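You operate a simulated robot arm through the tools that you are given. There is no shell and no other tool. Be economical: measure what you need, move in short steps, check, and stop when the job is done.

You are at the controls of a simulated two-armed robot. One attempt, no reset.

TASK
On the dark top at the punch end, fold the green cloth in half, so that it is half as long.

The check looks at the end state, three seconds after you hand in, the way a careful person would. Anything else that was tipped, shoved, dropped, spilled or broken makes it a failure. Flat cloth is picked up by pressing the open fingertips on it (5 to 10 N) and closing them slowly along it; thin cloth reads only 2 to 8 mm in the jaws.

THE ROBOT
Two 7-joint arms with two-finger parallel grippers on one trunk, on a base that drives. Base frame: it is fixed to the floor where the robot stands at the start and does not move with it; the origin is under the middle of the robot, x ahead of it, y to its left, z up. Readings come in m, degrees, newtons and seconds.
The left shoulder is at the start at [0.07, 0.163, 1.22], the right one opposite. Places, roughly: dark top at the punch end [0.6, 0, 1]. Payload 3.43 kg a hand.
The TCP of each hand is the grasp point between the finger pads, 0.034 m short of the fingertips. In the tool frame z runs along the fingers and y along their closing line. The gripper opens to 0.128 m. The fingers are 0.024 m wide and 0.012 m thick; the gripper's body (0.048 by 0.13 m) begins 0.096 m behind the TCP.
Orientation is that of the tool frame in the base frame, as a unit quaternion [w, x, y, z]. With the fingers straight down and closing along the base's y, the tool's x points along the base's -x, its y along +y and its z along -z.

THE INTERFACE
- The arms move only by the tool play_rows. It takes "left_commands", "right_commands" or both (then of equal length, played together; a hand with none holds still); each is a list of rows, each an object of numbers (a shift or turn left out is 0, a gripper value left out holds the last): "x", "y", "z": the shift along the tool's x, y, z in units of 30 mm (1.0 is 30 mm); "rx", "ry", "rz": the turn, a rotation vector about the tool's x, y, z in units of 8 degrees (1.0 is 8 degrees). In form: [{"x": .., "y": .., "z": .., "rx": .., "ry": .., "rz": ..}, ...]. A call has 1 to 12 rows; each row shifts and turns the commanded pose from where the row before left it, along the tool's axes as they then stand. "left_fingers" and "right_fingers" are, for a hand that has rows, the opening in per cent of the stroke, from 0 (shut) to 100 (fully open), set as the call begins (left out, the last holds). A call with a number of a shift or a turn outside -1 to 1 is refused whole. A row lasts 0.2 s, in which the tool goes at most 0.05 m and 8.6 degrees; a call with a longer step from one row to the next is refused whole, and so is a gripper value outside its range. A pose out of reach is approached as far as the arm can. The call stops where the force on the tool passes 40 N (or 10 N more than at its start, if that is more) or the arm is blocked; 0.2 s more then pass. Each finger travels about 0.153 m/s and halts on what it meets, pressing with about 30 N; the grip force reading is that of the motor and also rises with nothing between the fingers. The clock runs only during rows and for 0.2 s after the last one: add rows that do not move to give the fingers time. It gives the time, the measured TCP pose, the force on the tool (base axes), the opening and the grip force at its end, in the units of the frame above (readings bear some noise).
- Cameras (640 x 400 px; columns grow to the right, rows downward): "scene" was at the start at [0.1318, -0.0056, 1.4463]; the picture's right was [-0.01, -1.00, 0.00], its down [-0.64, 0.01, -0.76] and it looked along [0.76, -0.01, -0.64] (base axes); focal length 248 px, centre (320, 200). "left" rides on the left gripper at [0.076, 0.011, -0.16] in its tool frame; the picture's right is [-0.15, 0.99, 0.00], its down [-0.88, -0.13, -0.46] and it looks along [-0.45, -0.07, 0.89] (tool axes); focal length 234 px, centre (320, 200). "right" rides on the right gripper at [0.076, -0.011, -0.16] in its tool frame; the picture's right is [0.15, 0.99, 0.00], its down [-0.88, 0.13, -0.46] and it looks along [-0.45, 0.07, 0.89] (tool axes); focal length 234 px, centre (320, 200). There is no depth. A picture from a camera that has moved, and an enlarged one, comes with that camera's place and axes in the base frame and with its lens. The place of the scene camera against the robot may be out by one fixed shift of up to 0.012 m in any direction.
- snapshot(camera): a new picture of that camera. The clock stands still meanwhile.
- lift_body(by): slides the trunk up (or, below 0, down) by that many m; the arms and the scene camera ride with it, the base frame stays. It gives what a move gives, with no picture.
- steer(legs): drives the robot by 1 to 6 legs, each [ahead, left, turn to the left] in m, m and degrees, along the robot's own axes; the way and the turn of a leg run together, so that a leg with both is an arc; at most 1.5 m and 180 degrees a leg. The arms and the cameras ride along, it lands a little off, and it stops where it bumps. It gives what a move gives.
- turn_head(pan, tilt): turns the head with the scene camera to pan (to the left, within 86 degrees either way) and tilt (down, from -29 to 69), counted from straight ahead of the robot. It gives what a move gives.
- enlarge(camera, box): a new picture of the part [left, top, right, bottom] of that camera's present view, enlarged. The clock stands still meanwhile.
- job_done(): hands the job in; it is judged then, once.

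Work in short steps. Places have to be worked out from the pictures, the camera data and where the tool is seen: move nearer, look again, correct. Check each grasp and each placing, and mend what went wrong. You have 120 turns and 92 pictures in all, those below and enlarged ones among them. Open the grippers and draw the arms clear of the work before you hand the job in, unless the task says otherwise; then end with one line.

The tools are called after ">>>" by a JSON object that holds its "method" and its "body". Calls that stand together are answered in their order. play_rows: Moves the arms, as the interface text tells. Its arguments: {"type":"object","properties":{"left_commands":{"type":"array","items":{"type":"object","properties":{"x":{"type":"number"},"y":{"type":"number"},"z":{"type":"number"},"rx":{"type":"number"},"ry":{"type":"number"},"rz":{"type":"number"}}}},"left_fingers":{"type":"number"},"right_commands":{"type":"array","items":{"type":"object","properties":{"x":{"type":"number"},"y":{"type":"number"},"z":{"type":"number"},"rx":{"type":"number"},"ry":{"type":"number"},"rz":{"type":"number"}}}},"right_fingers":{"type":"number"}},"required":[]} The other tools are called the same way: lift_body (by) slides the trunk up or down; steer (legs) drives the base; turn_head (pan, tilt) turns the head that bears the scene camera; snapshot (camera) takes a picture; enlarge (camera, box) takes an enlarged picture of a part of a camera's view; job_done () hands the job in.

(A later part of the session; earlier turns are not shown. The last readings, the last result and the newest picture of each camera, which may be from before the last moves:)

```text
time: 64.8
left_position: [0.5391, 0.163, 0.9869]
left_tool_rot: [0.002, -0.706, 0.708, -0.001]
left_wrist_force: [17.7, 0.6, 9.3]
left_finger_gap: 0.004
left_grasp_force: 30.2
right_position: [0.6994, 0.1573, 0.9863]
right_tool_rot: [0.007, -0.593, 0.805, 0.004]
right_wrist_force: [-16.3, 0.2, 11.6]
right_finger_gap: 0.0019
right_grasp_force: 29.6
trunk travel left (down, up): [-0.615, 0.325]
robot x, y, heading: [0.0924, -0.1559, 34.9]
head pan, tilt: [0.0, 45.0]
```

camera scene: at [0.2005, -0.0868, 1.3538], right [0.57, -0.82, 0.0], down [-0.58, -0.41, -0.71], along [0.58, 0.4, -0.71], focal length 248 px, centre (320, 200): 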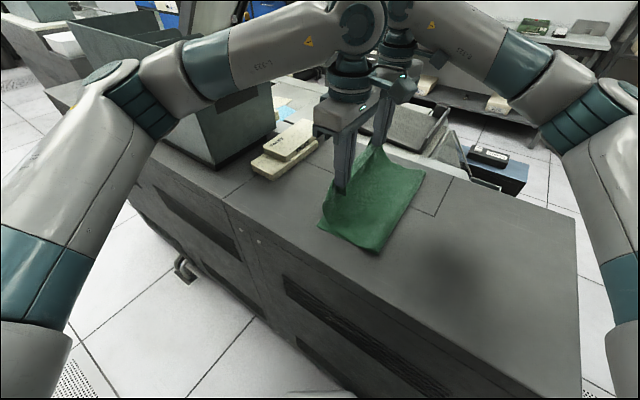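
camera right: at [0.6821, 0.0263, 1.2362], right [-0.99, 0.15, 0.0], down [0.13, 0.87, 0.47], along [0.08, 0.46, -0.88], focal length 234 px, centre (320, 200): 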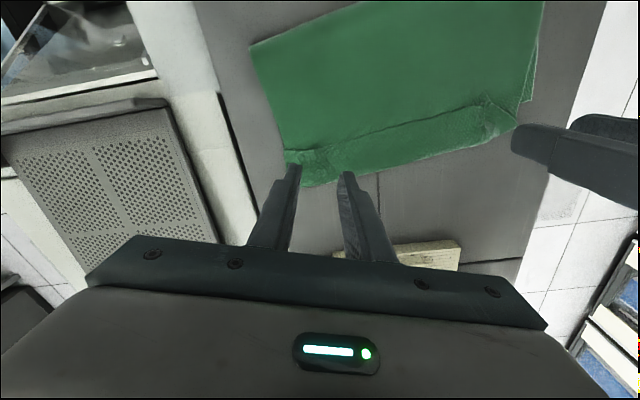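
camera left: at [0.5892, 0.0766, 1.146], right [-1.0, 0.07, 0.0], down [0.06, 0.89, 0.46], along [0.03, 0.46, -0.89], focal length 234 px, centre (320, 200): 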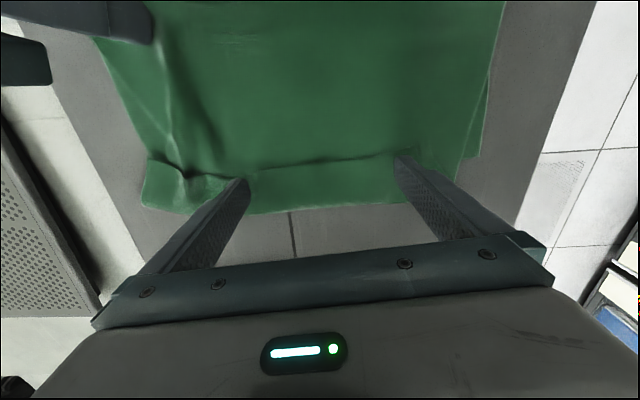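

Left holds 4.0 mm (two plies) and right 1.9 mm (perhaps just one). I bring the hands 5 mm closer to relax tension, lift 60 mm and look.

>>> {"method": "play_rows", "body": {"left_commands": [{"y": -0.1, "z": -0.4}, {"z": -0.4}, {"z": -0.4}, {"z": -0.4}, {"z": -0.4}], "right_commands": [{"y": 0.1, "z": -0.4}, {"z": -0.4}, {"z": -0.4}, {"z": -0.4}, {"z": -0.4}]}}

>>> {"method": "snapshot", "body": {"camera": "left"}}

>>> {"method": "snapshot", "body": {"camera": "right"}}

>>> {"method": "enlarge", "body": {"camera": "scene", "box": [230, 90, 470, 240]}}

```text
time: 66.0
left_position: [0.5433, 0.1632, 1.0449]
left_tool_rot: [0.0, -0.706, 0.708, 0.001]
left_wrist_force: [6.5, -0.2, 0.3]
left_finger_gap: 0.0032
left_grasp_force: 29.9
right_position: [0.6975, 0.1563, 1.0459]
right_tool_rot: [0.007, -0.592, 0.806, 0.003]
right_wrist_force: [-6.9, -0.6, -0.3]
right_finger_gap: 0.0021
right_grasp_force: 30.0
trunk travel left (down, up): [-0.615, 0.325]
robot x, y, heading: [0.0943, -0.1587, 34.8]
head pan, tilt: [0.0, 45.0]
```

```text
35 pictures are left
camera left: at [0.5319, 0.0872, 1.2036], right [-0.99, 0.15, 0.0], down [0.13, 0.88, 0.46], along [0.07, 0.45, -0.89], focal length 234 px, centre (320, 200)
```

left: 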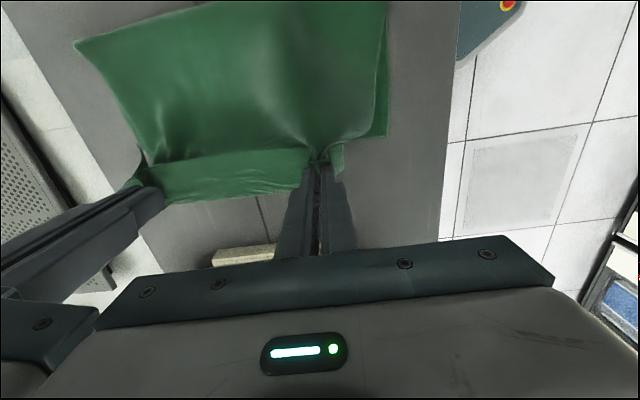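

```text
34 pictures are left
camera right: at [0.6853, 0.0772, 1.2049], right [-0.99, 0.15, 0.0], down [0.14, 0.87, 0.47], along [0.08, 0.46, -0.88], focal length 234 px, centre (320, 200)
```

right: 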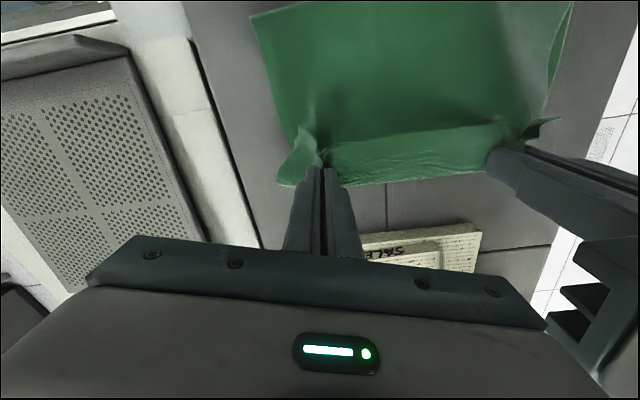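

```text
2.67 times, centred on (350, 165) of scene
camera zoom: at [0.2001, -0.0875, 1.3538], right [0.57, -0.82, 0.0], down [-0.58, -0.4, -0.71], along [0.58, 0.4, -0.71], focal length 661 px, centre (240, 293)
```

zoom: 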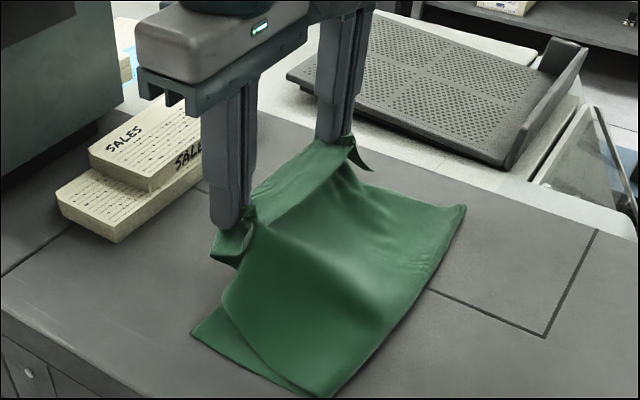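

The two top plies lifted and the bottom layer stayed put. I drive 0.15 m back toward -y, raise to ~0.15 m above the table, then continue to lay it open.

>>> {"method": "steer", "body": {"legs": [[-0.086, -0.123, 0]]}}

>>> {"method": "play_rows", "body": {"left_commands": [{"z": -0.6}, {"z": -0.6}, {"z": -0.6}, {"z": -0.6}, {"z": -0.6}], "right_commands": [{"z": -0.6}, {"z": -0.6}, {"z": -0.6}, {"z": -0.6}, {"z": -0.6}]}}

>>> {"method": "steer", "body": {"legs": [[-0.098, -0.14, 0]]}}

>>> {"method": "snapshot", "body": {"camera": "left"}}

>>> {"method": "snapshot", "body": {"camera": "scene"}}

```text
time: 67.4
left_position: [0.5444, 0.0133, 1.0448]
left_tool_rot: [0.0, -0.707, 0.707, -0.001]
left_wrist_force: [7.1, -0.1, -0.4]
left_finger_gap: 0.0036
left_grasp_force: 30.4
right_position: [0.7012, 0.0062, 1.0453]
right_tool_rot: [0.006, -0.593, 0.805, 0.003]
right_wrist_force: [-6.4, -0.4, 0.4]
right_finger_gap: 0.002
right_grasp_force: 30.1
trunk travel left (down, up): [-0.615, 0.325]
robot x, y, heading: [0.0961, -0.3077, 34.7]
head pan, tilt: [0.0, 45.0]
```

```text
time: 68.6
left_position: [0.5446, 0.0127, 1.1349]
left_tool_rot: [0.0, -0.706, 0.708, -0.001]
left_wrist_force: [4.2, 0.0, 0.2]
left_finger_gap: 0.0032
left_grasp_force: 29.5
right_position: [0.6976, 0.0056, 1.1363]
right_tool_rot: [0.006, -0.592, 0.806, 0.004]
right_wrist_force: [-3.9, 0.0, 0.0]
right_finger_gap: 0.0022
right_grasp_force: 30.1
trunk travel left (down, up): [-0.615, 0.325]
robot x, y, heading: [0.0973, -0.307, 35.1]
head pan, tilt: [0.0, 45.0]
```

```text
time: 70.1
left_position: [0.5443, -0.1558, 1.1343]
left_tool_rot: [0.0, -0.706, 0.708, 0.0]
left_wrist_force: [4.1, 0.5, -0.4]
left_finger_gap: 0.0033
left_grasp_force: 29.6
right_position: [0.6974, -0.1627, 1.1354]
right_tool_rot: [0.006, -0.594, 0.805, 0.003]
right_wrist_force: [-3.3, 0.2, 0.5]
right_finger_gap: 0.0021
right_grasp_force: 29.7
trunk travel left (down, up): [-0.615, 0.325]
robot x, y, heading: [0.0985, -0.4791, 34.8]
head pan, tilt: [0.0, 45.0]
```

```text
32 pictures are left
camera left: at [0.5327, -0.2317, 1.293], right [-0.99, 0.15, 0.0], down [0.13, 0.88, 0.46], along [0.07, 0.45, -0.89], focal length 234 px, centre (320, 200)
```

left: 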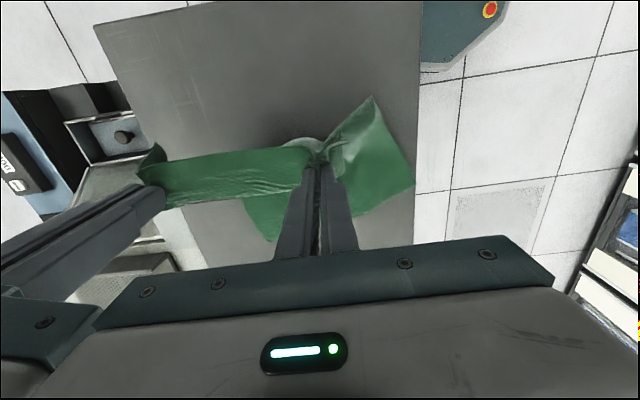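

```text
31 pictures are left
camera scene: at [0.2003, -0.4068, 1.3537], right [0.57, -0.82, 0.0], down [-0.58, -0.41, -0.71], along [0.58, 0.41, -0.71], focal length 248 px, centre (320, 200)
```

scene: 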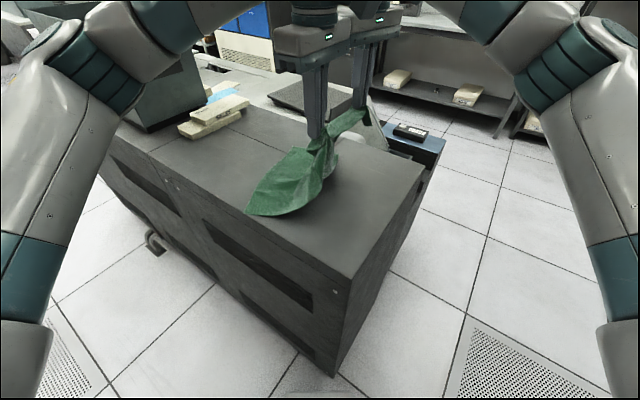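

The lifted cloth has dragged the rest along; I look closer before moving.

>>> {"method": "enlarge", "body": {"camera": "scene", "box": [220, 80, 460, 230]}}

>>> {"method": "snapshot", "body": {"camera": "right"}}

```text
2.67 times, centred on (340, 155) of scene
camera zoom: at [0.2003, -0.4068, 1.3537], right [0.57, -0.82, 0.0], down [-0.58, -0.41, -0.71], along [0.58, 0.41, -0.71], focal length 661 px, centre (267, 320)
```

zoom: 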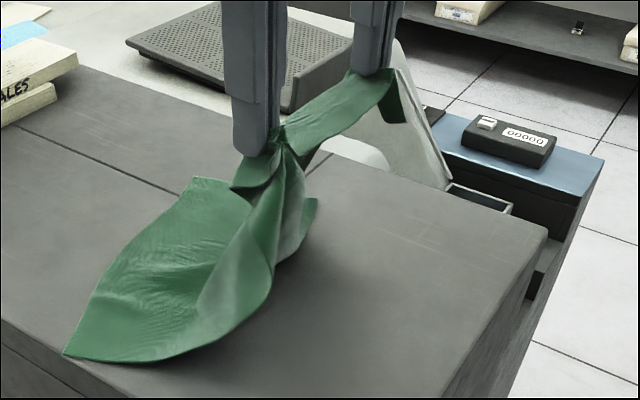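

```text
29 pictures are left
camera right: at [0.6841, -0.2425, 1.2946], right [-0.99, 0.15, 0.0], down [0.13, 0.87, 0.47], along [0.07, 0.46, -0.88], focal length 234 px, centre (320, 200)
```

right: 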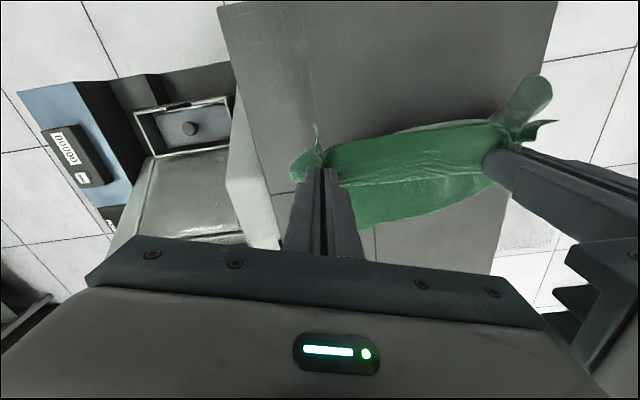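

The right hand holds a single ply near the B edge and the left a double ply. I lower both to the table, release only the left and look from above.

>>> {"method": "play_rows", "body": {"left_commands": [{"z": 0.8}, {"z": 0.8}, {"z": 0.8}, {"z": 0.8}, {"z": 0.8}, {"z": 0.7}], "right_commands": [{"z": 0.8}, {"z": 0.8}, {"z": 0.8}, {"z": 0.8}, {"z": 0.8}, {"z": 0.7}]}}

>>> {"method": "play_rows", "body": {"left_commands": [{}, {}, {"z": -0.5}, {"z": -1}, {"z": -1}, {"z": -1}, {"z": -1}, {"x": 0.6, "z": -1}, {"x": 0.6, "z": -1}], "left_fingers": 35}}

>>> {"method": "snapshot", "body": {"camera": "left"}}

>>> {"method": "enlarge", "body": {"camera": "scene", "box": [200, 80, 440, 230]}}

```text
time: 71.5
left_position: [0.5443, -0.1545, 0.9926]
left_tool_rot: [-0.001, -0.706, 0.708, 0.0]
left_wrist_force: [5.9, -0.3, 0.3]
left_finger_gap: 0.0033
left_grasp_force: 30.3
right_position: [0.6979, -0.1612, 0.9939]
right_tool_rot: [0.006, -0.594, 0.805, 0.004]
right_wrist_force: [-5.5, 1.0, 0.6]
right_finger_gap: 0.0019
right_grasp_force: 30.8
trunk travel left (down, up): [-0.615, 0.325]
robot x, y, heading: [0.0982, -0.4755, 34.8]
head pan, tilt: [0.0, 45.0]
```

```text
time: 73.5
left_position: [0.5427, -0.1934, 1.1896]
left_tool_rot: [-0.001, -0.707, 0.708, 0.001]
left_wrist_force: [0.2, -1.0, -0.2]
left_finger_gap: 0.0449
left_grasp_force: 0.0
right_position: [0.6972, -0.1624, 0.9943]
right_tool_rot: [0.007, -0.594, 0.804, 0.004]
right_wrist_force: [0.9, -0.8, 0.0]
right_finger_gap: 0.0017
right_grasp_force: 30.6
trunk travel left (down, up): [-0.615, 0.325]
robot x, y, heading: [0.0975, -0.4735, 35.0]
head pan, tilt: [0.0, 45.0]
```

```text
28 pictures are left
camera left: at [0.5314, -0.269, 1.3482], right [-0.99, 0.15, 0.0], down [0.13, 0.88, 0.46], along [0.07, 0.45, -0.89], focal length 234 px, centre (320, 200)
```

left: 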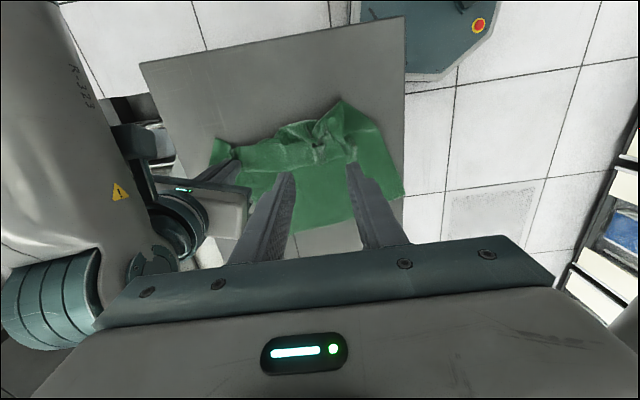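

```text
2.67 times, centred on (320, 155) of scene
camera zoom: at [0.1997, -0.4084, 1.3539], right [0.57, -0.82, 0.0], down [-0.58, -0.4, -0.71], along [0.58, 0.41, -0.71], focal length 661 px, centre (320, 320)
```

zoom: 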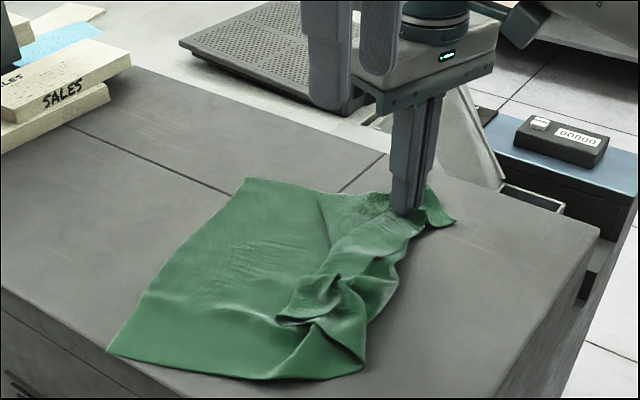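

Now the sheet is nearly unfolded: D(.40,-.06), C(.66,.01), with the hem still folded over along the AB side and the right hand holding just the hem ply near B. I lift that 50 mm and carry it 0.1 m toward -y to unroll the B end.

>>> {"method": "play_rows", "body": {"right_commands": [{"z": -0.6}, {"z": -0.6}, {"x": 0.64, "y": -0.2, "z": -0.4}, {"x": 0.64, "y": -0.2}, {"x": 0.64, "y": -0.2}, {"x": 0.64, "y": -0.2}, {"x": 0.64, "y": -0.2, "z": 0.5}, {"z": 0.6}]}}

>>> {"method": "enlarge", "body": {"camera": "left", "box": [160, 60, 480, 260]}}

>>> {"method": "enlarge", "body": {"camera": "scene", "box": [200, 80, 440, 230]}}

```text
time: 75.3
left_position: [0.5441, -0.1906, 1.1883]
left_tool_rot: [-0.001, -0.707, 0.708, -0.001]
left_wrist_force: [0.1, -0.3, -0.1]
left_finger_gap: 0.0447
left_grasp_force: 0.1
right_position: [0.6982, -0.2625, 1.0076]
right_tool_rot: [0.006, -0.593, 0.805, 0.003]
right_wrist_force: [0.5, -0.5, -0.2]
right_finger_gap: 0.0019
right_grasp_force: 29.5
trunk travel left (down, up): [-0.615, 0.325]
robot x, y, heading: [0.0982, -0.4773, 35.0]
head pan, tilt: [0.0, 45.0]
```

```text
2.00 times, centred on (320, 160) of left
camera zoom: at [0.5323, -0.2669, 1.3474], right [-0.99, 0.15, 0.0], down [0.13, 0.88, 0.45], along [0.07, 0.45, -0.89], focal length 468 px, centre (320, 280)
```

zoom: 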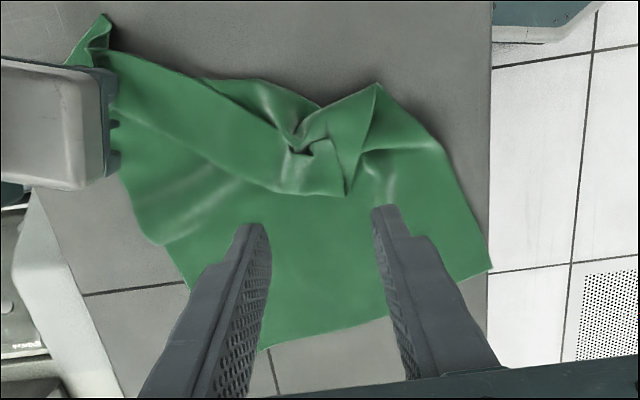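

```text
2.67 times, centred on (320, 155) of scene
camera zoom: at [0.2006, -0.4064, 1.3538], right [0.57, -0.82, 0.0], down [-0.58, -0.41, -0.71], along [0.58, 0.4, -0.71], focal length 661 px, centre (320, 320)
```

zoom: 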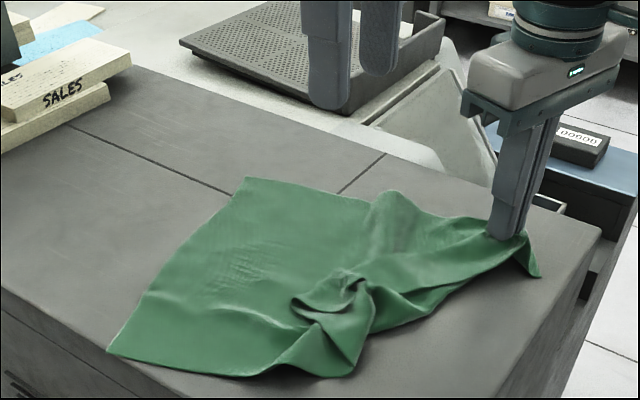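

The B end is unrolling nicely. The A corner remains flapped over, pointing +y at about (.53,-.147), with raised folds, so I lower the left hand over it and pinch only the raised part, tips about 8 mm above the sheet.

>>> {"method": "play_rows", "body": {"left_commands": [{"x": -0.42, "y": 0.0, "z": 0.9}, {"x": -0.42, "z": 0.9}, {"z": 0.9}, {"z": 0.9}, {"z": 0.9}, {"z": 0.9}, {"z": 0.85}], "left_fingers": 35}}

>>> {"method": "enlarge", "body": {"camera": "left", "box": [160, 60, 480, 260]}}

```text
time: 76.9
left_position: [0.5432, -0.1666, 1.0001]
left_tool_rot: [0.0, -0.707, 0.707, -0.001]
left_wrist_force: [0.2, -0.1, 0.2]
left_finger_gap: 0.0447
left_grasp_force: 0.1
right_position: [0.6984, -0.2628, 1.0092]
right_tool_rot: [0.006, -0.594, 0.805, 0.004]
right_wrist_force: [0.2, 0.0, -0.4]
right_finger_gap: 0.0017
right_grasp_force: 29.6
trunk travel left (down, up): [-0.615, 0.325]
robot x, y, heading: [0.0951, -0.4778, 35.1]
head pan, tilt: [0.0, 45.0]
```

```text
2.00 times, centred on (320, 160) of left
camera zoom: at [0.5329, -0.2422, 1.159], right [-0.99, 0.15, 0.0], down [0.13, 0.88, 0.46], along [0.07, 0.45, -0.89], focal length 468 px, centre (320, 280)
```

zoom: 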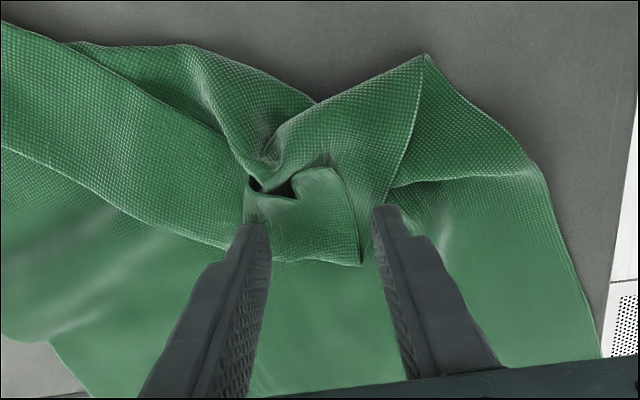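

A's tongue lies right between the left fingers. I lower to about 2 mm above the sheet and close slowly so only the tongue gets gathered.

>>> {"method": "play_rows", "body": {"left_commands": [{"z": 0.2}, {"z": 0.13}, {}], "left_fingers": 28}}

>>> {"method": "play_rows", "body": {"left_commands": [{}, {}, {}], "left_fingers": 14}}

>>> {"method": "enlarge", "body": {"camera": "left", "box": [160, 60, 480, 260]}}

```text
time: 77.7
left_position: [0.5438, -0.1676, 0.991]
left_tool_rot: [0.0, -0.707, 0.707, 0.0]
left_wrist_force: [-0.3, 0.8, 0.9]
left_finger_gap: 0.0361
left_grasp_force: 0.1
right_position: [0.6986, -0.2625, 1.0077]
right_tool_rot: [0.006, -0.594, 0.804, 0.003]
right_wrist_force: [0.0, 0.1, -1.2]
right_finger_gap: 0.0017
right_grasp_force: 30.2
trunk travel left (down, up): [-0.615, 0.325]
robot x, y, heading: [0.0983, -0.4768, 35.0]
head pan, tilt: [0.0, 45.0]
```

```text
time: 78.5
left_position: [0.5445, -0.1668, 0.9907]
left_tool_rot: [0.001, -0.706, 0.708, 0.0]
left_wrist_force: [0.3, 0.8, -0.2]
left_finger_gap: 0.0179
left_grasp_force: 0.0
right_position: [0.6977, -0.2634, 1.0087]
right_tool_rot: [0.007, -0.593, 0.805, 0.003]
right_wrist_force: [0.3, -0.1, 0.4]
right_finger_gap: 0.0021
right_grasp_force: 30.2
trunk travel left (down, up): [-0.615, 0.325]
robot x, y, heading: [0.0937, -0.4761, 35.0]
head pan, tilt: [0.0, 45.0]
```

```text
2.00 times, centred on (320, 160) of left
camera zoom: at [0.5326, -0.2426, 1.1497], right [-0.99, 0.15, 0.0], down [0.13, 0.88, 0.46], along [0.07, 0.45, -0.89], focal length 468 px, centre (320, 280)
```

zoom: 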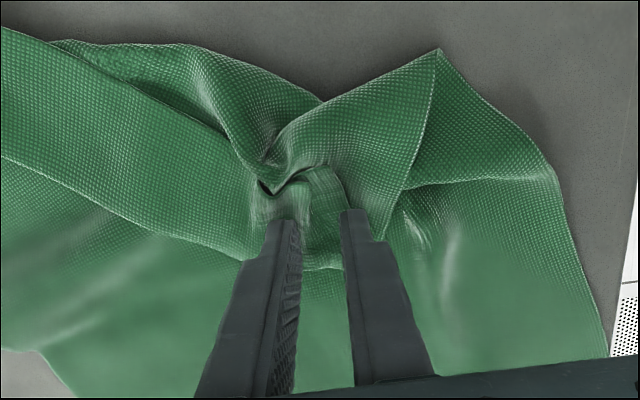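

The tongue is bunching between the fingers. I close fully, then lift a bit and look.

>>> {"method": "play_rows", "body": {"left_commands": [{}, {}], "left_fingers": 6}}

>>> {"method": "play_rows", "body": {"left_commands": [{}, {}, {}], "left_fingers": 0}}

>>> {"method": "play_rows", "body": {"left_commands": [{"z": -0.5}, {"z": -0.5}, {"z": -0.5}]}}

>>> {"method": "enlarge", "body": {"camera": "left", "box": [160, 60, 480, 260]}}

```text
time: 79.1
left_position: [0.5437, -0.167, 0.9904]
left_tool_rot: [-0.001, -0.706, 0.708, 0.0]
left_wrist_force: [0.5, -0.3, 0.1]
left_finger_gap: 0.0076
left_grasp_force: 0.1
right_position: [0.6981, -0.2635, 1.0075]
right_tool_rot: [0.006, -0.594, 0.805, 0.004]
right_wrist_force: [0.2, 0.0, 0.2]
right_finger_gap: 0.0017
right_grasp_force: 29.8
trunk travel left (down, up): [-0.615, 0.325]
robot x, y, heading: [0.0926, -0.4756, 35.2]
head pan, tilt: [0.0, 45.0]
```

```text
time: 79.9
left_position: [0.5452, -0.1659, 0.9919]
left_tool_rot: [0.0, -0.706, 0.708, -0.001]
left_wrist_force: [-0.3, -0.2, 0.9]
left_finger_gap: 0.0018
left_grasp_force: 29.8
right_position: [0.6983, -0.264, 1.0088]
right_tool_rot: [0.006, -0.593, 0.805, 0.004]
right_wrist_force: [0.4, -0.6, -0.1]
right_finger_gap: 0.0018
right_grasp_force: 30.2
trunk travel left (down, up): [-0.615, 0.325]
robot x, y, heading: [0.09, -0.4759, 35.1]
head pan, tilt: [0.0, 45.0]
```

```text
time: 80.7
left_position: [0.543, -0.1669, 1.0365]
left_tool_rot: [-0.001, -0.707, 0.708, 0.001]
left_wrist_force: [-0.7, 0.2, -0.2]
left_finger_gap: 0.0019
left_grasp_force: 30.2
right_position: [0.6985, -0.2631, 1.0082]
right_tool_rot: [0.006, -0.594, 0.805, 0.003]
right_wrist_force: [-0.1, 0.0, -0.1]
right_finger_gap: 0.0019
right_grasp_force: 30.3
trunk travel left (down, up): [-0.615, 0.325]
robot x, y, heading: [0.0925, -0.4789, 35.1]
head pan, tilt: [0.0, 45.0]
```

```text
2.00 times, centred on (320, 160) of left
camera zoom: at [0.5324, -0.2433, 1.1949], right [-0.99, 0.15, 0.0], down [0.13, 0.88, 0.46], along [0.07, 0.45, -0.89], focal length 468 px, centre (320, 280)
```

zoom: 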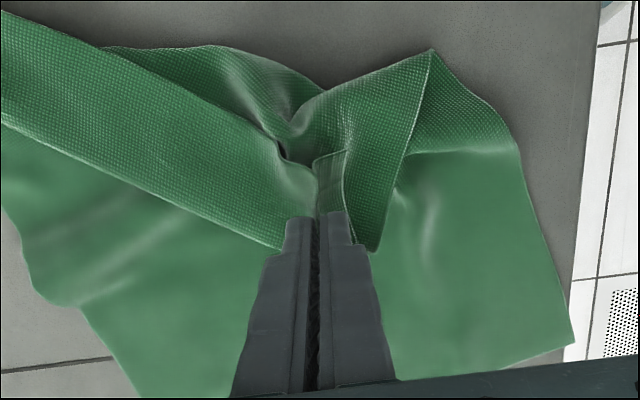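

The left now holds A's tongue as a single ply (1.8 mm) and the right still holds B's edge, so both hold the AB edge. I align and raise the hands, then lift the trunk so the sheet hangs free and straightens.

>>> {"method": "play_rows", "body": {"left_commands": [{"y": 0.15, "z": -0.6}, {"y": 0.15, "z": -0.6}, {"y": 0.15, "z": -0.6}, {"y": 0.15, "z": -0.6}, {"y": 0.15, "z": -0.6}, {"y": 0.15, "z": -0.6}], "right_commands": [{"x": -0.52, "y": 0.12, "z": -0.76}, {"x": -0.52, "y": 0.12, "z": -0.76}, {"x": -0.52, "y": 0.12, "z": -0.76}, {"x": -0.52, "y": 0.12, "z": -0.76}, {"x": -0.52, "y": 0.12, "z": -0.76}, {"x": -0.52, "y": 0.12, "z": -0.76}]}}

>>> {"method": "lift_body", "body": {"by": 0.15}}

>>> {"method": "snapshot", "body": {"camera": "scene"}}

```text
time: 82.1
left_position: [0.5164, -0.1668, 1.1443]
left_tool_rot: [0.0, -0.706, 0.708, 0.001]
left_wrist_force: [1.6, 0.4, -0.4]
left_finger_gap: 0.002
left_grasp_force: 30.2
right_position: [0.7036, -0.168, 1.1472]
right_tool_rot: [0.006, -0.593, 0.805, 0.003]
right_wrist_force: [-1.8, -0.3, 0.7]
right_finger_gap: 0.0018
right_grasp_force: 29.7
trunk travel left (down, up): [-0.615, 0.325]
robot x, y, heading: [0.0974, -0.4794, 35.1]
head pan, tilt: [0.0, 45.0]
```

```text
time: 83.8
left_position: [0.517, -0.166, 1.294]
left_tool_rot: [0.0, -0.707, 0.708, 0.001]
left_wrist_force: [1.1, -0.5, 0.0]
left_finger_gap: 0.0018
left_grasp_force: 29.9
right_position: [0.7049, -0.1702, 1.2964]
right_tool_rot: [0.006, -0.593, 0.805, 0.003]
right_wrist_force: [-1.9, -0.3, -0.9]
right_finger_gap: 0.0023
right_grasp_force: 30.3
trunk travel left (down, up): [-0.765, 0.175]
robot x, y, heading: [0.0924, -0.4754, 35.1]
head pan, tilt: [0.0, 45.0]
```

```text
21 pictures are left
camera scene: at [0.2005, -0.4069, 1.5037], right [0.57, -0.82, 0.0], down [-0.58, -0.41, -0.71], along [0.58, 0.41, -0.71], focal length 248 px, centre (320, 200)
```

scene: 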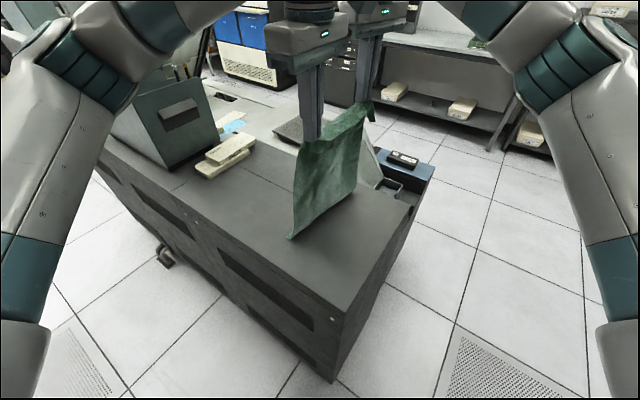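

The sheet hangs straight and clean from AB. I raise 0.10 m more so it clears the table, then drive 0.31 m toward +y.

>>> {"method": "lift_body", "body": {"by": 0.1}}

>>> {"method": "steer", "body": {"legs": [[0.178, 0.254, 0]]}}

>>> {"method": "snapshot", "body": {"camera": "scene"}}

```text
time: 85.1
left_position: [0.5186, -0.167, 1.3926]
left_tool_rot: [0.0, -0.706, 0.708, 0.0]
left_wrist_force: [0.9, -0.6, 0.1]
left_finger_gap: 0.0017
left_grasp_force: 29.9
right_position: [0.7042, -0.1683, 1.397]
right_tool_rot: [0.006, -0.593, 0.805, 0.004]
right_wrist_force: [-1.9, -1.1, 0.2]
right_finger_gap: 0.0022
right_grasp_force: 30.4
trunk travel left (down, up): [-0.865, 0.075]
robot x, y, heading: [0.096, -0.4798, 34.9]
head pan, tilt: [0.0, 45.0]
```

```text
time: 87.2
left_position: [0.5194, 0.139, 1.3938]
left_tool_rot: [0.0, -0.706, 0.708, 0.0]
left_wrist_force: [1.7, -0.2, 0.3]
left_finger_gap: 0.002
left_grasp_force: 30.0
right_position: [0.7065, 0.1365, 1.3979]
right_tool_rot: [0.006, -0.593, 0.805, 0.005]
right_wrist_force: [-1.9, -0.2, -0.2]
right_finger_gap: 0.0017
right_grasp_force: 29.4
trunk travel left (down, up): [-0.865, 0.075]
robot x, y, heading: [0.0981, -0.1696, 35.2]
head pan, tilt: [0.0, 45.0]
```

```text
20 pictures are left
camera scene: at [0.2016, -0.1003, 1.604], right [0.57, -0.82, 0.0], down [-0.58, -0.4, -0.71], along [0.58, 0.41, -0.71], focal length 248 px, centre (320, 200)
```

scene: 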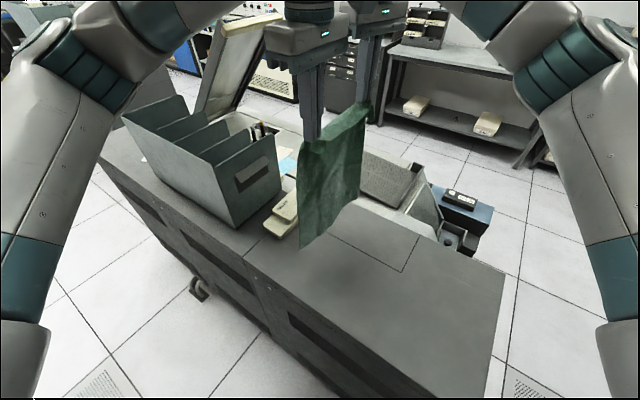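

It hangs perfectly. I now lay the lower half down by alternating trunk lowering with small -y drives, so the bottom edge stays at y≈.13.

>>> {"method": "lift_body", "body": {"by": -0.06}}

>>> {"method": "steer", "body": {"legs": [[-0.0287, -0.041, 0]]}}

>>> {"method": "lift_body", "body": {"by": -0.05}}

>>> {"method": "steer", "body": {"legs": [[-0.0287, -0.041, 0]]}}

>>> {"method": "snapshot", "body": {"camera": "scene"}}

```text
time: 88.2
left_position: [0.5194, 0.1417, 1.3333]
left_tool_rot: [0.0, -0.706, 0.708, 0.0]
left_wrist_force: [1.7, -0.2, 0.0]
left_finger_gap: 0.0017
left_grasp_force: 30.5
right_position: [0.7055, 0.1398, 1.3376]
right_tool_rot: [0.006, -0.593, 0.805, 0.003]
right_wrist_force: [-1.9, -0.2, -0.7]
right_finger_gap: 0.002
right_grasp_force: 29.4
trunk travel left (down, up): [-0.805, 0.135]
robot x, y, heading: [0.0952, -0.167, 35.0]
head pan, tilt: [0.0, 45.0]
```

```text
time: 89.2
left_position: [0.5194, 0.1016, 1.331]
left_tool_rot: [0.003, 0.707, -0.707, 0.002]
left_wrist_force: [1.7, 0.6, 0.4]
left_finger_gap: 0.0018
left_grasp_force: 30.6
right_position: [0.7051, 0.0994, 1.3344]
right_tool_rot: [0.004, -0.594, 0.804, 0.001]
right_wrist_force: [-1.2, 0.0, -0.2]
right_finger_gap: 0.002
right_grasp_force: 30.0
trunk travel left (down, up): [-0.805, 0.135]
robot x, y, heading: [0.097, -0.2196, 35.0]
head pan, tilt: [0.0, 45.0]
```

```text
time: 90.1
left_position: [0.5182, 0.0926, 1.2842]
left_tool_rot: [0.0, -0.707, 0.707, 0.0]
left_wrist_force: [1.5, 0.0, 0.2]
left_finger_gap: 0.0018
left_grasp_force: 30.2
right_position: [0.7047, 0.0902, 1.2879]
right_tool_rot: [0.007, -0.593, 0.805, 0.003]
right_wrist_force: [-1.8, 0.0, -0.3]
right_finger_gap: 0.0021
right_grasp_force: 30.4
trunk travel left (down, up): [-0.755, 0.185]
robot x, y, heading: [0.0962, -0.2164, 35.0]
head pan, tilt: [0.0, 45.0]
```

```text
time: 91.0
left_position: [0.5187, 0.0542, 1.2807]
left_tool_rot: [0.003, 0.708, -0.706, 0.003]
left_wrist_force: [1.3, 0.6, -0.4]
left_finger_gap: 0.0018
left_grasp_force: 29.8
right_position: [0.7053, 0.0516, 1.2845]
right_tool_rot: [0.003, -0.595, 0.804, 0.0]
right_wrist_force: [-0.9, 0.1, -0.2]
right_finger_gap: 0.0019
right_grasp_force: 30.0
trunk travel left (down, up): [-0.755, 0.185]
robot x, y, heading: [0.0961, -0.2672, 35.0]
head pan, tilt: [0.0, 45.0]
```

```text
19 pictures are left
camera scene: at [0.2017, -0.1874, 1.4932], right [0.58, -0.82, 0.0], down [-0.58, -0.41, -0.7], along [0.58, 0.4, -0.71], focal length 248 px, centre (320, 200)
```

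scene: 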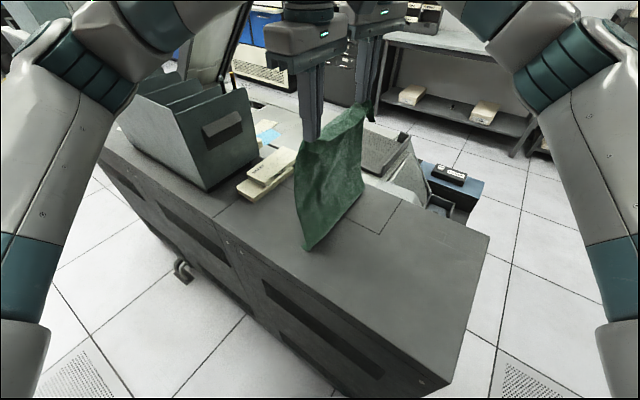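

I check the lower part closely.

>>> {"method": "enlarge", "body": {"camera": "scene", "box": [230, 100, 470, 250]}}

>>> {"method": "snapshot", "body": {"camera": "left"}}

```text
2.67 times, centred on (350, 175) of scene
camera zoom: at [0.2017, -0.1874, 1.4932], right [0.58, -0.82, 0.0], down [-0.58, -0.41, -0.7], along [0.58, 0.4, -0.71], focal length 661 px, centre (240, 267)
```

zoom: 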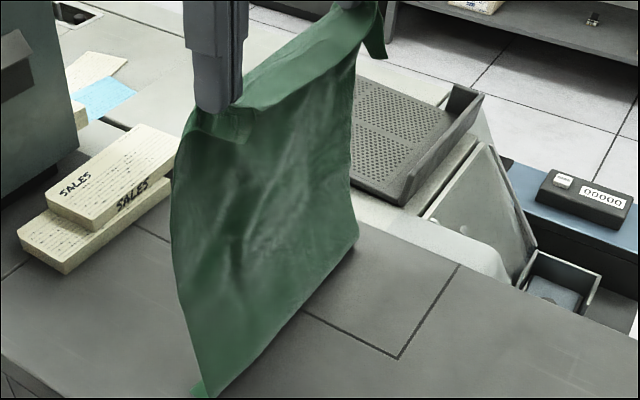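

```text
17 pictures are left
camera left: at [0.5074, -0.0217, 1.4403], right [-0.99, 0.14, 0.0], down [0.13, 0.88, 0.45], along [0.06, 0.45, -0.89], focal length 234 px, centre (320, 200)
```

left: 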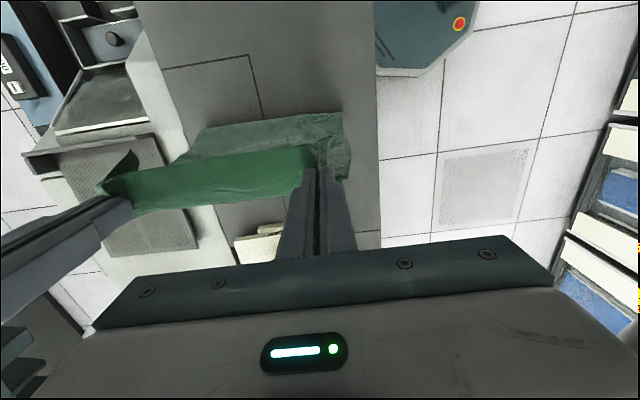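

The bottom edge trails correctly toward +y at about y≈.06. I continue lowering and backing until the fingertips are about 0.19 m above the table.

>>> {"method": "lift_body", "body": {"by": -0.05}}

>>> {"method": "steer", "body": {"legs": [[-0.0344, -0.0491, 0]]}}

>>> {"method": "lift_body", "body": {"by": -0.05}}

>>> {"method": "steer", "body": {"legs": [[-0.0344, -0.0491, 0]]}}

>>> {"method": "enlarge", "body": {"camera": "scene", "box": [200, 80, 480, 255]}}

```text
time: 91.9
left_position: [0.5177, 0.0456, 1.2334]
left_tool_rot: [0.0, 0.708, -0.707, 0.0]
left_wrist_force: [0.8, -0.4, 0.1]
left_finger_gap: 0.0018
left_grasp_force: 30.3
right_position: [0.7023, 0.0441, 1.2366]
right_tool_rot: [0.006, -0.594, 0.804, 0.003]
right_wrist_force: [-1.3, -0.6, -0.2]
right_finger_gap: 0.0019
right_grasp_force: 30.0
trunk travel left (down, up): [-0.705, 0.235]
robot x, y, heading: [0.0988, -0.2629, 35.1]
head pan, tilt: [0.0, 45.0]
```

```text
time: 92.9
left_position: [0.5173, -0.0076, 1.2323]
left_tool_rot: [0.002, 0.709, -0.705, 0.001]
left_wrist_force: [0.6, 0.6, -1.0]
left_finger_gap: 0.0018
left_grasp_force: 29.5
right_position: [0.7032, -0.0074, 1.2339]
right_tool_rot: [0.005, -0.595, 0.803, 0.003]
right_wrist_force: [-0.5, 0.1, -0.3]
right_finger_gap: 0.002
right_grasp_force: 29.9
trunk travel left (down, up): [-0.705, 0.235]
robot x, y, heading: [0.099, -0.3226, 35.2]
head pan, tilt: [0.0, 45.0]
```

```text
time: 93.8
left_position: [0.5169, -0.0101, 1.1823]
left_tool_rot: [0.002, 0.708, -0.706, 0.0]
left_wrist_force: [0.5, 0.1, 0.6]
left_finger_gap: 0.0017
left_grasp_force: 30.2
right_position: [0.7026, -0.0117, 1.1867]
right_tool_rot: [0.005, -0.595, 0.804, 0.003]
right_wrist_force: [-1.5, 0.4, -0.1]
right_finger_gap: 0.0019
right_grasp_force: 30.0
trunk travel left (down, up): [-0.655, 0.285]
robot x, y, heading: [0.0982, -0.3225, 35.2]
head pan, tilt: [0.0, 45.0]
```

```text
time: 94.8
left_position: [0.518, -0.0674, 1.182]
left_tool_rot: [0.002, 0.709, -0.705, 0.0]
left_wrist_force: [1.0, 0.4, 0.4]
left_finger_gap: 0.0019
left_grasp_force: 30.7
right_position: [0.7039, -0.0682, 1.1854]
right_tool_rot: [0.005, -0.595, 0.803, 0.002]
right_wrist_force: [-0.5, -0.2, 0.9]
right_finger_gap: 0.002
right_grasp_force: 30.0
trunk travel left (down, up): [-0.655, 0.285]
robot x, y, heading: [0.0977, -0.3814, 35.4]
head pan, tilt: [0.0, 45.0]
```

```text
2.29 times, centred on (340, 168) of scene
camera zoom: at [0.2017, -0.3103, 1.3936], right [0.58, -0.82, 0.0], down [-0.58, -0.41, -0.71], along [0.58, 0.41, -0.71], focal length 567 px, centre (274, 274)
```

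zoom: 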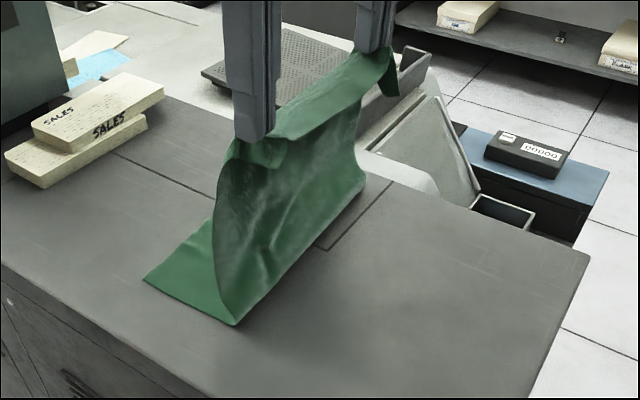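

The bottom edge sits at y≈.058 with .124 m laid so far; halfway needs a fold line near y=-.13. I drive 0.075 m more toward -y at this height and check.

>>> {"method": "steer", "body": {"legs": [[-0.043, -0.0614, 0]]}}

>>> {"method": "enlarge", "body": {"camera": "scene", "box": [160, 80, 440, 255]}}

```text
time: 95.8
left_position: [0.5191, -0.1415, 1.1827]
left_tool_rot: [0.002, 0.709, -0.705, 0.001]
left_wrist_force: [0.5, -0.9, -0.3]
left_finger_gap: 0.0019
left_grasp_force: 30.0
right_position: [0.7034, -0.1441, 1.1846]
right_tool_rot: [0.005, -0.596, 0.803, 0.001]
right_wrist_force: [-0.1, -0.2, 0.4]
right_finger_gap: 0.0019
right_grasp_force: 29.5
trunk travel left (down, up): [-0.655, 0.285]
robot x, y, heading: [0.0983, -0.4553, 35.3]
head pan, tilt: [0.0, 45.0]
```

```text
2.29 times, centred on (300, 168) of scene
camera zoom: at [0.2023, -0.3851, 1.3936], right [0.58, -0.82, 0.0], down [-0.58, -0.41, -0.71], along [0.58, 0.41, -0.71], focal length 567 px, centre (366, 274)
```

zoom: 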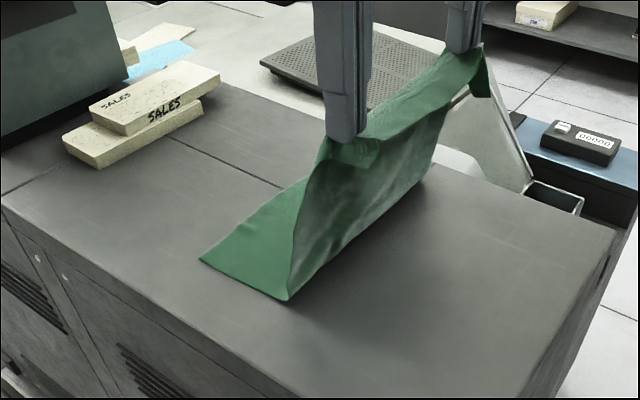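

The sheet leans toward -y now, so I lower 0.09 m and back off 0.03 m to lay down the rest of the bottom half, then check.

>>> {"method": "lift_body", "body": {"by": -0.09}}

>>> {"method": "steer", "body": {"legs": [[-0.0172, -0.0246, 0]]}}

>>> {"method": "enlarge", "body": {"camera": "scene", "box": [160, 60, 440, 235]}}

```text
time: 97.1
left_position: [0.5182, -0.143, 1.0935]
left_tool_rot: [0.001, 0.709, -0.705, 0.0]
left_wrist_force: [1.8, 0.6, 0.0]
left_finger_gap: 0.0018
left_grasp_force: 30.1
right_position: [0.7034, -0.144, 1.0959]
right_tool_rot: [0.006, -0.596, 0.803, 0.004]
right_wrist_force: [-0.8, 0.4, -0.2]
right_finger_gap: 0.0022
right_grasp_force: 29.9
trunk travel left (down, up): [-0.565, 0.375]
robot x, y, heading: [0.0957, -0.4605, 35.1]
head pan, tilt: [0.0, 45.0]
```

```text
time: 97.9
left_position: [0.5184, -0.1705, 1.0914]
left_tool_rot: [0.002, 0.71, -0.704, 0.0]
left_wrist_force: [0.7, 0.4, -0.2]
left_finger_gap: 0.0022
left_grasp_force: 30.3
right_position: [0.7038, -0.1719, 1.0951]
right_tool_rot: [0.005, -0.597, 0.802, 0.002]
right_wrist_force: [-0.9, 0.0, 0.6]
right_finger_gap: 0.0019
right_grasp_force: 29.8
trunk travel left (down, up): [-0.565, 0.375]
robot x, y, heading: [0.0981, -0.4888, 35.4]
head pan, tilt: [0.0, 45.0]
```

```text
2.29 times, centred on (300, 148) of scene
camera zoom: at [0.2026, -0.4145, 1.3036], right [0.58, -0.82, 0.0], down [-0.58, -0.41, -0.71], along [0.58, 0.41, -0.71], focal length 567 px, centre (366, 320)
```

zoom: 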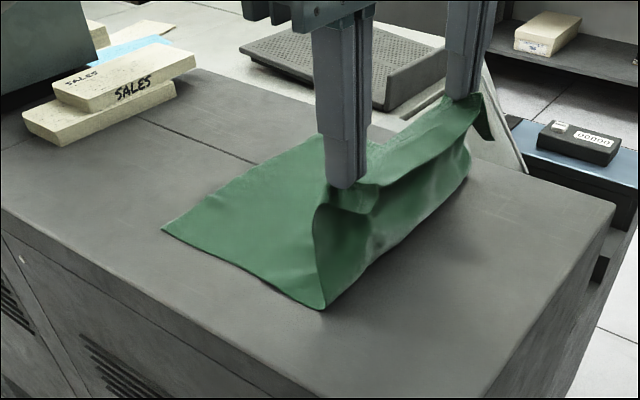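

The bottom half is laid: edge at y≈.037, bend at y≈-.17. Now the taut arc: up 0.055, forward 0.09, then down and forward in steps toward the landing at y≈.025.

>>> {"method": "lift_body", "body": {"by": 0.055}}

>>> {"method": "steer", "body": {"legs": [[0.0516, 0.0737, 0]]}}

>>> {"method": "lift_body", "body": {"by": -0.035}}

>>> {"method": "steer", "body": {"legs": [[0.0344, 0.0491, 0]]}}

>>> {"method": "enlarge", "body": {"camera": "scene", "box": [180, 80, 460, 255]}}

```text
time: 98.9
left_position: [0.5178, -0.1703, 1.1474]
left_tool_rot: [0.001, 0.71, -0.704, 0.0]
left_wrist_force: [1.6, 0.3, -1.4]
left_finger_gap: 0.0017
left_grasp_force: 30.2
right_position: [0.7033, -0.1732, 1.1493]
right_tool_rot: [0.005, -0.596, 0.803, 0.003]
right_wrist_force: [-0.9, 0.4, -0.3]
right_finger_gap: 0.002
right_grasp_force: 29.8
trunk travel left (down, up): [-0.62, 0.32]
robot x, y, heading: [0.0955, -0.4857, 35.4]
head pan, tilt: [0.0, 45.0]
```

```text
time: 100.0
left_position: [0.5193, -0.0824, 1.1465]
left_tool_rot: [0.002, 0.71, -0.704, 0.0]
left_wrist_force: [0.8, 0.0, -0.2]
left_finger_gap: 0.0017
left_grasp_force: 30.1
right_position: [0.7044, -0.084, 1.151]
right_tool_rot: [0.005, -0.596, 0.803, 0.003]
right_wrist_force: [0.2, 0.2, -0.4]
right_finger_gap: 0.002
right_grasp_force: 29.6
trunk travel left (down, up): [-0.62, 0.32]
robot x, y, heading: [0.0924, -0.3973, 35.6]
head pan, tilt: [0.0, 45.0]
```

```text
time: 100.8
left_position: [0.518, -0.0824, 1.1132]
left_tool_rot: [0.002, 0.71, -0.704, 0.0]
left_wrist_force: [0.7, -0.3, 0.1]
left_finger_gap: 0.0017
left_grasp_force: 30.1
right_position: [0.7042, -0.0849, 1.1155]
right_tool_rot: [0.005, -0.596, 0.803, 0.002]
right_wrist_force: [-1.3, 0.1, 1.5]
right_finger_gap: 0.002
right_grasp_force: 30.3
trunk travel left (down, up): [-0.585, 0.355]
robot x, y, heading: [0.0976, -0.4006, 35.4]
head pan, tilt: [0.0, 45.0]
```

```text
time: 101.7
left_position: [0.5181, -0.0246, 1.1125]
left_tool_rot: [0.0, 0.71, -0.705, 0.001]
left_wrist_force: [0.5, 0.1, -0.1]
left_finger_gap: 0.0018
left_grasp_force: 30.1
right_position: [0.7026, -0.0255, 1.1154]
right_tool_rot: [0.006, -0.597, 0.802, 0.003]
right_wrist_force: [-0.1, -0.1, 0.3]
right_finger_gap: 0.0021
right_grasp_force: 30.2
trunk travel left (down, up): [-0.585, 0.355]
robot x, y, heading: [0.1001, -0.335, 35.1]
head pan, tilt: [0.0, 45.0]
```

```text
2.29 times, centred on (320, 168) of scene
camera zoom: at [0.2021, -0.2677, 1.3238], right [0.58, -0.82, 0.0], down [-0.58, -0.41, -0.71], along [0.58, 0.41, -0.71], focal length 567 px, centre (320, 274)
```

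zoom: 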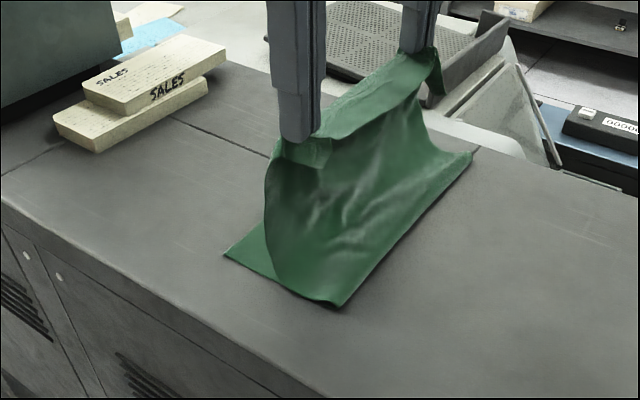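

Raising peeled the bend back to y≈-.09, so slack is building again. I back up, re-lay the bottom half slightly further, and this time come over low so nothing peels.

>>> {"method": "steer", "body": {"legs": [[-0.0688, -0.0983, 0]]}}

>>> {"method": "lift_body", "body": {"by": -0.035}}

>>> {"method": "steer", "body": {"legs": [[-0.0258, -0.0369, 0]]}}

>>> {"method": "enlarge", "body": {"camera": "scene", "box": [160, 60, 440, 235]}}

```text
time: 103.0
left_position: [0.5191, -0.1438, 1.1124]
left_tool_rot: [0.001, 0.71, -0.704, 0.0]
left_wrist_force: [1.5, -0.2, -0.1]
left_finger_gap: 0.0018
left_grasp_force: 30.0
right_position: [0.7051, -0.1459, 1.1139]
right_tool_rot: [0.006, -0.596, 0.803, 0.003]
right_wrist_force: [-1.4, 0.2, 0.1]
right_finger_gap: 0.002
right_grasp_force: 29.7
trunk travel left (down, up): [-0.585, 0.355]
robot x, y, heading: [0.1027, -0.4574, 35.2]
head pan, tilt: [0.0, 45.0]
```

```text
time: 103.8
left_position: [0.5171, -0.1436, 1.0781]
left_tool_rot: [0.002, 0.71, -0.705, 0.0]
left_wrist_force: [1.6, 0.5, -0.1]
left_finger_gap: 0.0016
left_grasp_force: 30.0
right_position: [0.7042, -0.1462, 1.0819]
right_tool_rot: [0.005, -0.595, 0.803, 0.004]
right_wrist_force: [-0.3, -0.3, -0.1]
right_finger_gap: 0.0017
right_grasp_force: 30.4
trunk travel left (down, up): [-0.55, 0.39]
robot x, y, heading: [0.0953, -0.4602, 35.3]
head pan, tilt: [0.0, 45.0]
```

```text
time: 104.7
left_position: [0.5184, -0.1869, 1.0779]
left_tool_rot: [0.002, 0.71, -0.704, -0.001]
left_wrist_force: [0.8, 0.0, -0.2]
left_finger_gap: 0.0019
left_grasp_force: 30.0
right_position: [0.7037, -0.1897, 1.0818]
right_tool_rot: [0.005, -0.596, 0.803, 0.004]
right_wrist_force: [-1.2, -0.5, 0.1]
right_finger_gap: 0.002
right_grasp_force: 29.7
trunk travel left (down, up): [-0.55, 0.39]
robot x, y, heading: [0.101, -0.5057, 35.3]
head pan, tilt: [0.0, 45.0]
```

```text
2.29 times, centred on (300, 148) of scene
camera zoom: at [0.2027, -0.4318, 1.2887], right [0.58, -0.82, 0.0], down [-0.58, -0.41, -0.71], along [0.58, 0.41, -0.71], focal length 567 px, centre (366, 320)
```

zoom: 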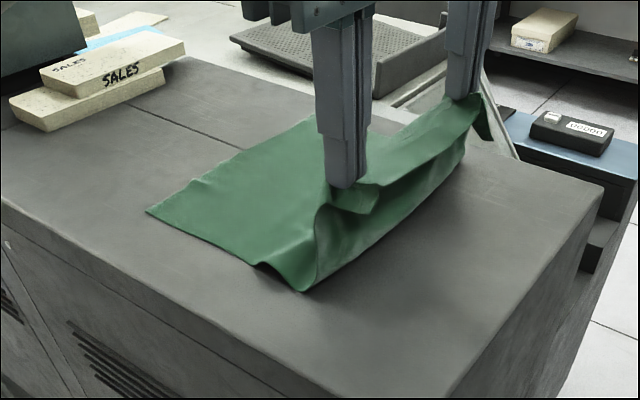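

Laid again: edge y≈.04, bend y≈-.17. This time I come over low: forward 0.10 at this height, down 0.025, forward 0.06, then check.

>>> {"method": "steer", "body": {"legs": [[0.0574, 0.0819, 0]]}}

>>> {"method": "lift_body", "body": {"by": -0.025}}

>>> {"method": "steer", "body": {"legs": [[0.0344, 0.0491, 0]]}}

>>> {"method": "enlarge", "body": {"camera": "scene", "box": [180, 60, 460, 235]}}

```text
time: 105.8
left_position: [0.5194, -0.0884, 1.0782]
left_tool_rot: [0.001, 0.71, -0.704, 0.0]
left_wrist_force: [0.6, -0.3, 0.1]
left_finger_gap: 0.0019
left_grasp_force: 30.0
right_position: [0.7039, -0.0896, 1.0811]
right_tool_rot: [0.006, -0.597, 0.803, 0.002]
right_wrist_force: [-1.5, 0.3, -0.6]
right_finger_gap: 0.002
right_grasp_force: 29.7
trunk travel left (down, up): [-0.55, 0.39]
robot x, y, heading: [0.0977, -0.4028, 35.3]
head pan, tilt: [0.0, 45.0]
```

```text
time: 106.5
left_position: [0.5181, -0.0887, 1.053]
left_tool_rot: [0.001, 0.71, -0.704, 0.0]
left_wrist_force: [0.8, -1.0, -0.5]
left_finger_gap: 0.0018
left_grasp_force: 30.4
right_position: [0.7028, -0.0892, 1.0552]
right_tool_rot: [0.005, -0.597, 0.802, 0.003]
right_wrist_force: [-0.3, -0.4, -0.2]
right_finger_gap: 0.0017
right_grasp_force: 30.5
trunk travel left (down, up): [-0.525, 0.415]
robot x, y, heading: [0.0967, -0.4048, 35.2]
head pan, tilt: [0.0, 45.0]
```

```text
time: 107.5
left_position: [0.5182, -0.0292, 1.0527]
left_tool_rot: [0.002, 0.709, -0.705, -0.001]
left_wrist_force: [1.3, 0.2, 0.2]
left_finger_gap: 0.0017
left_grasp_force: 30.1
right_position: [0.7038, -0.0301, 1.0556]
right_tool_rot: [0.005, -0.597, 0.803, 0.003]
right_wrist_force: [-0.1, 0.3, -0.9]
right_finger_gap: 0.0019
right_grasp_force: 30.1
trunk travel left (down, up): [-0.525, 0.415]
robot x, y, heading: [0.0997, -0.3453, 35.1]
head pan, tilt: [0.0, 45.0]
```

```text
2.29 times, centred on (320, 148) of scene
camera zoom: at [0.2019, -0.2723, 1.2638], right [0.58, -0.82, 0.0], down [-0.58, -0.41, -0.71], along [0.58, 0.41, -0.71], focal length 567 px, centre (320, 320)
```

zoom: 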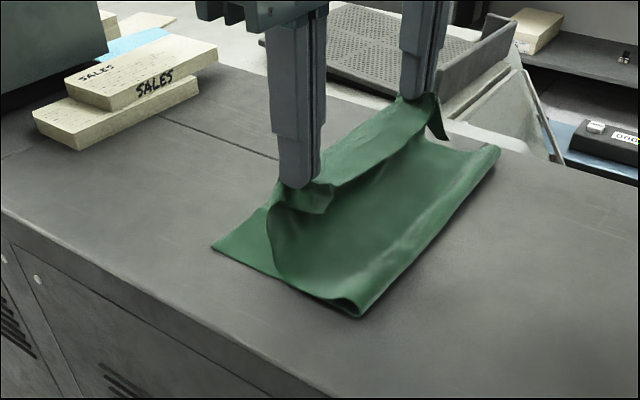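

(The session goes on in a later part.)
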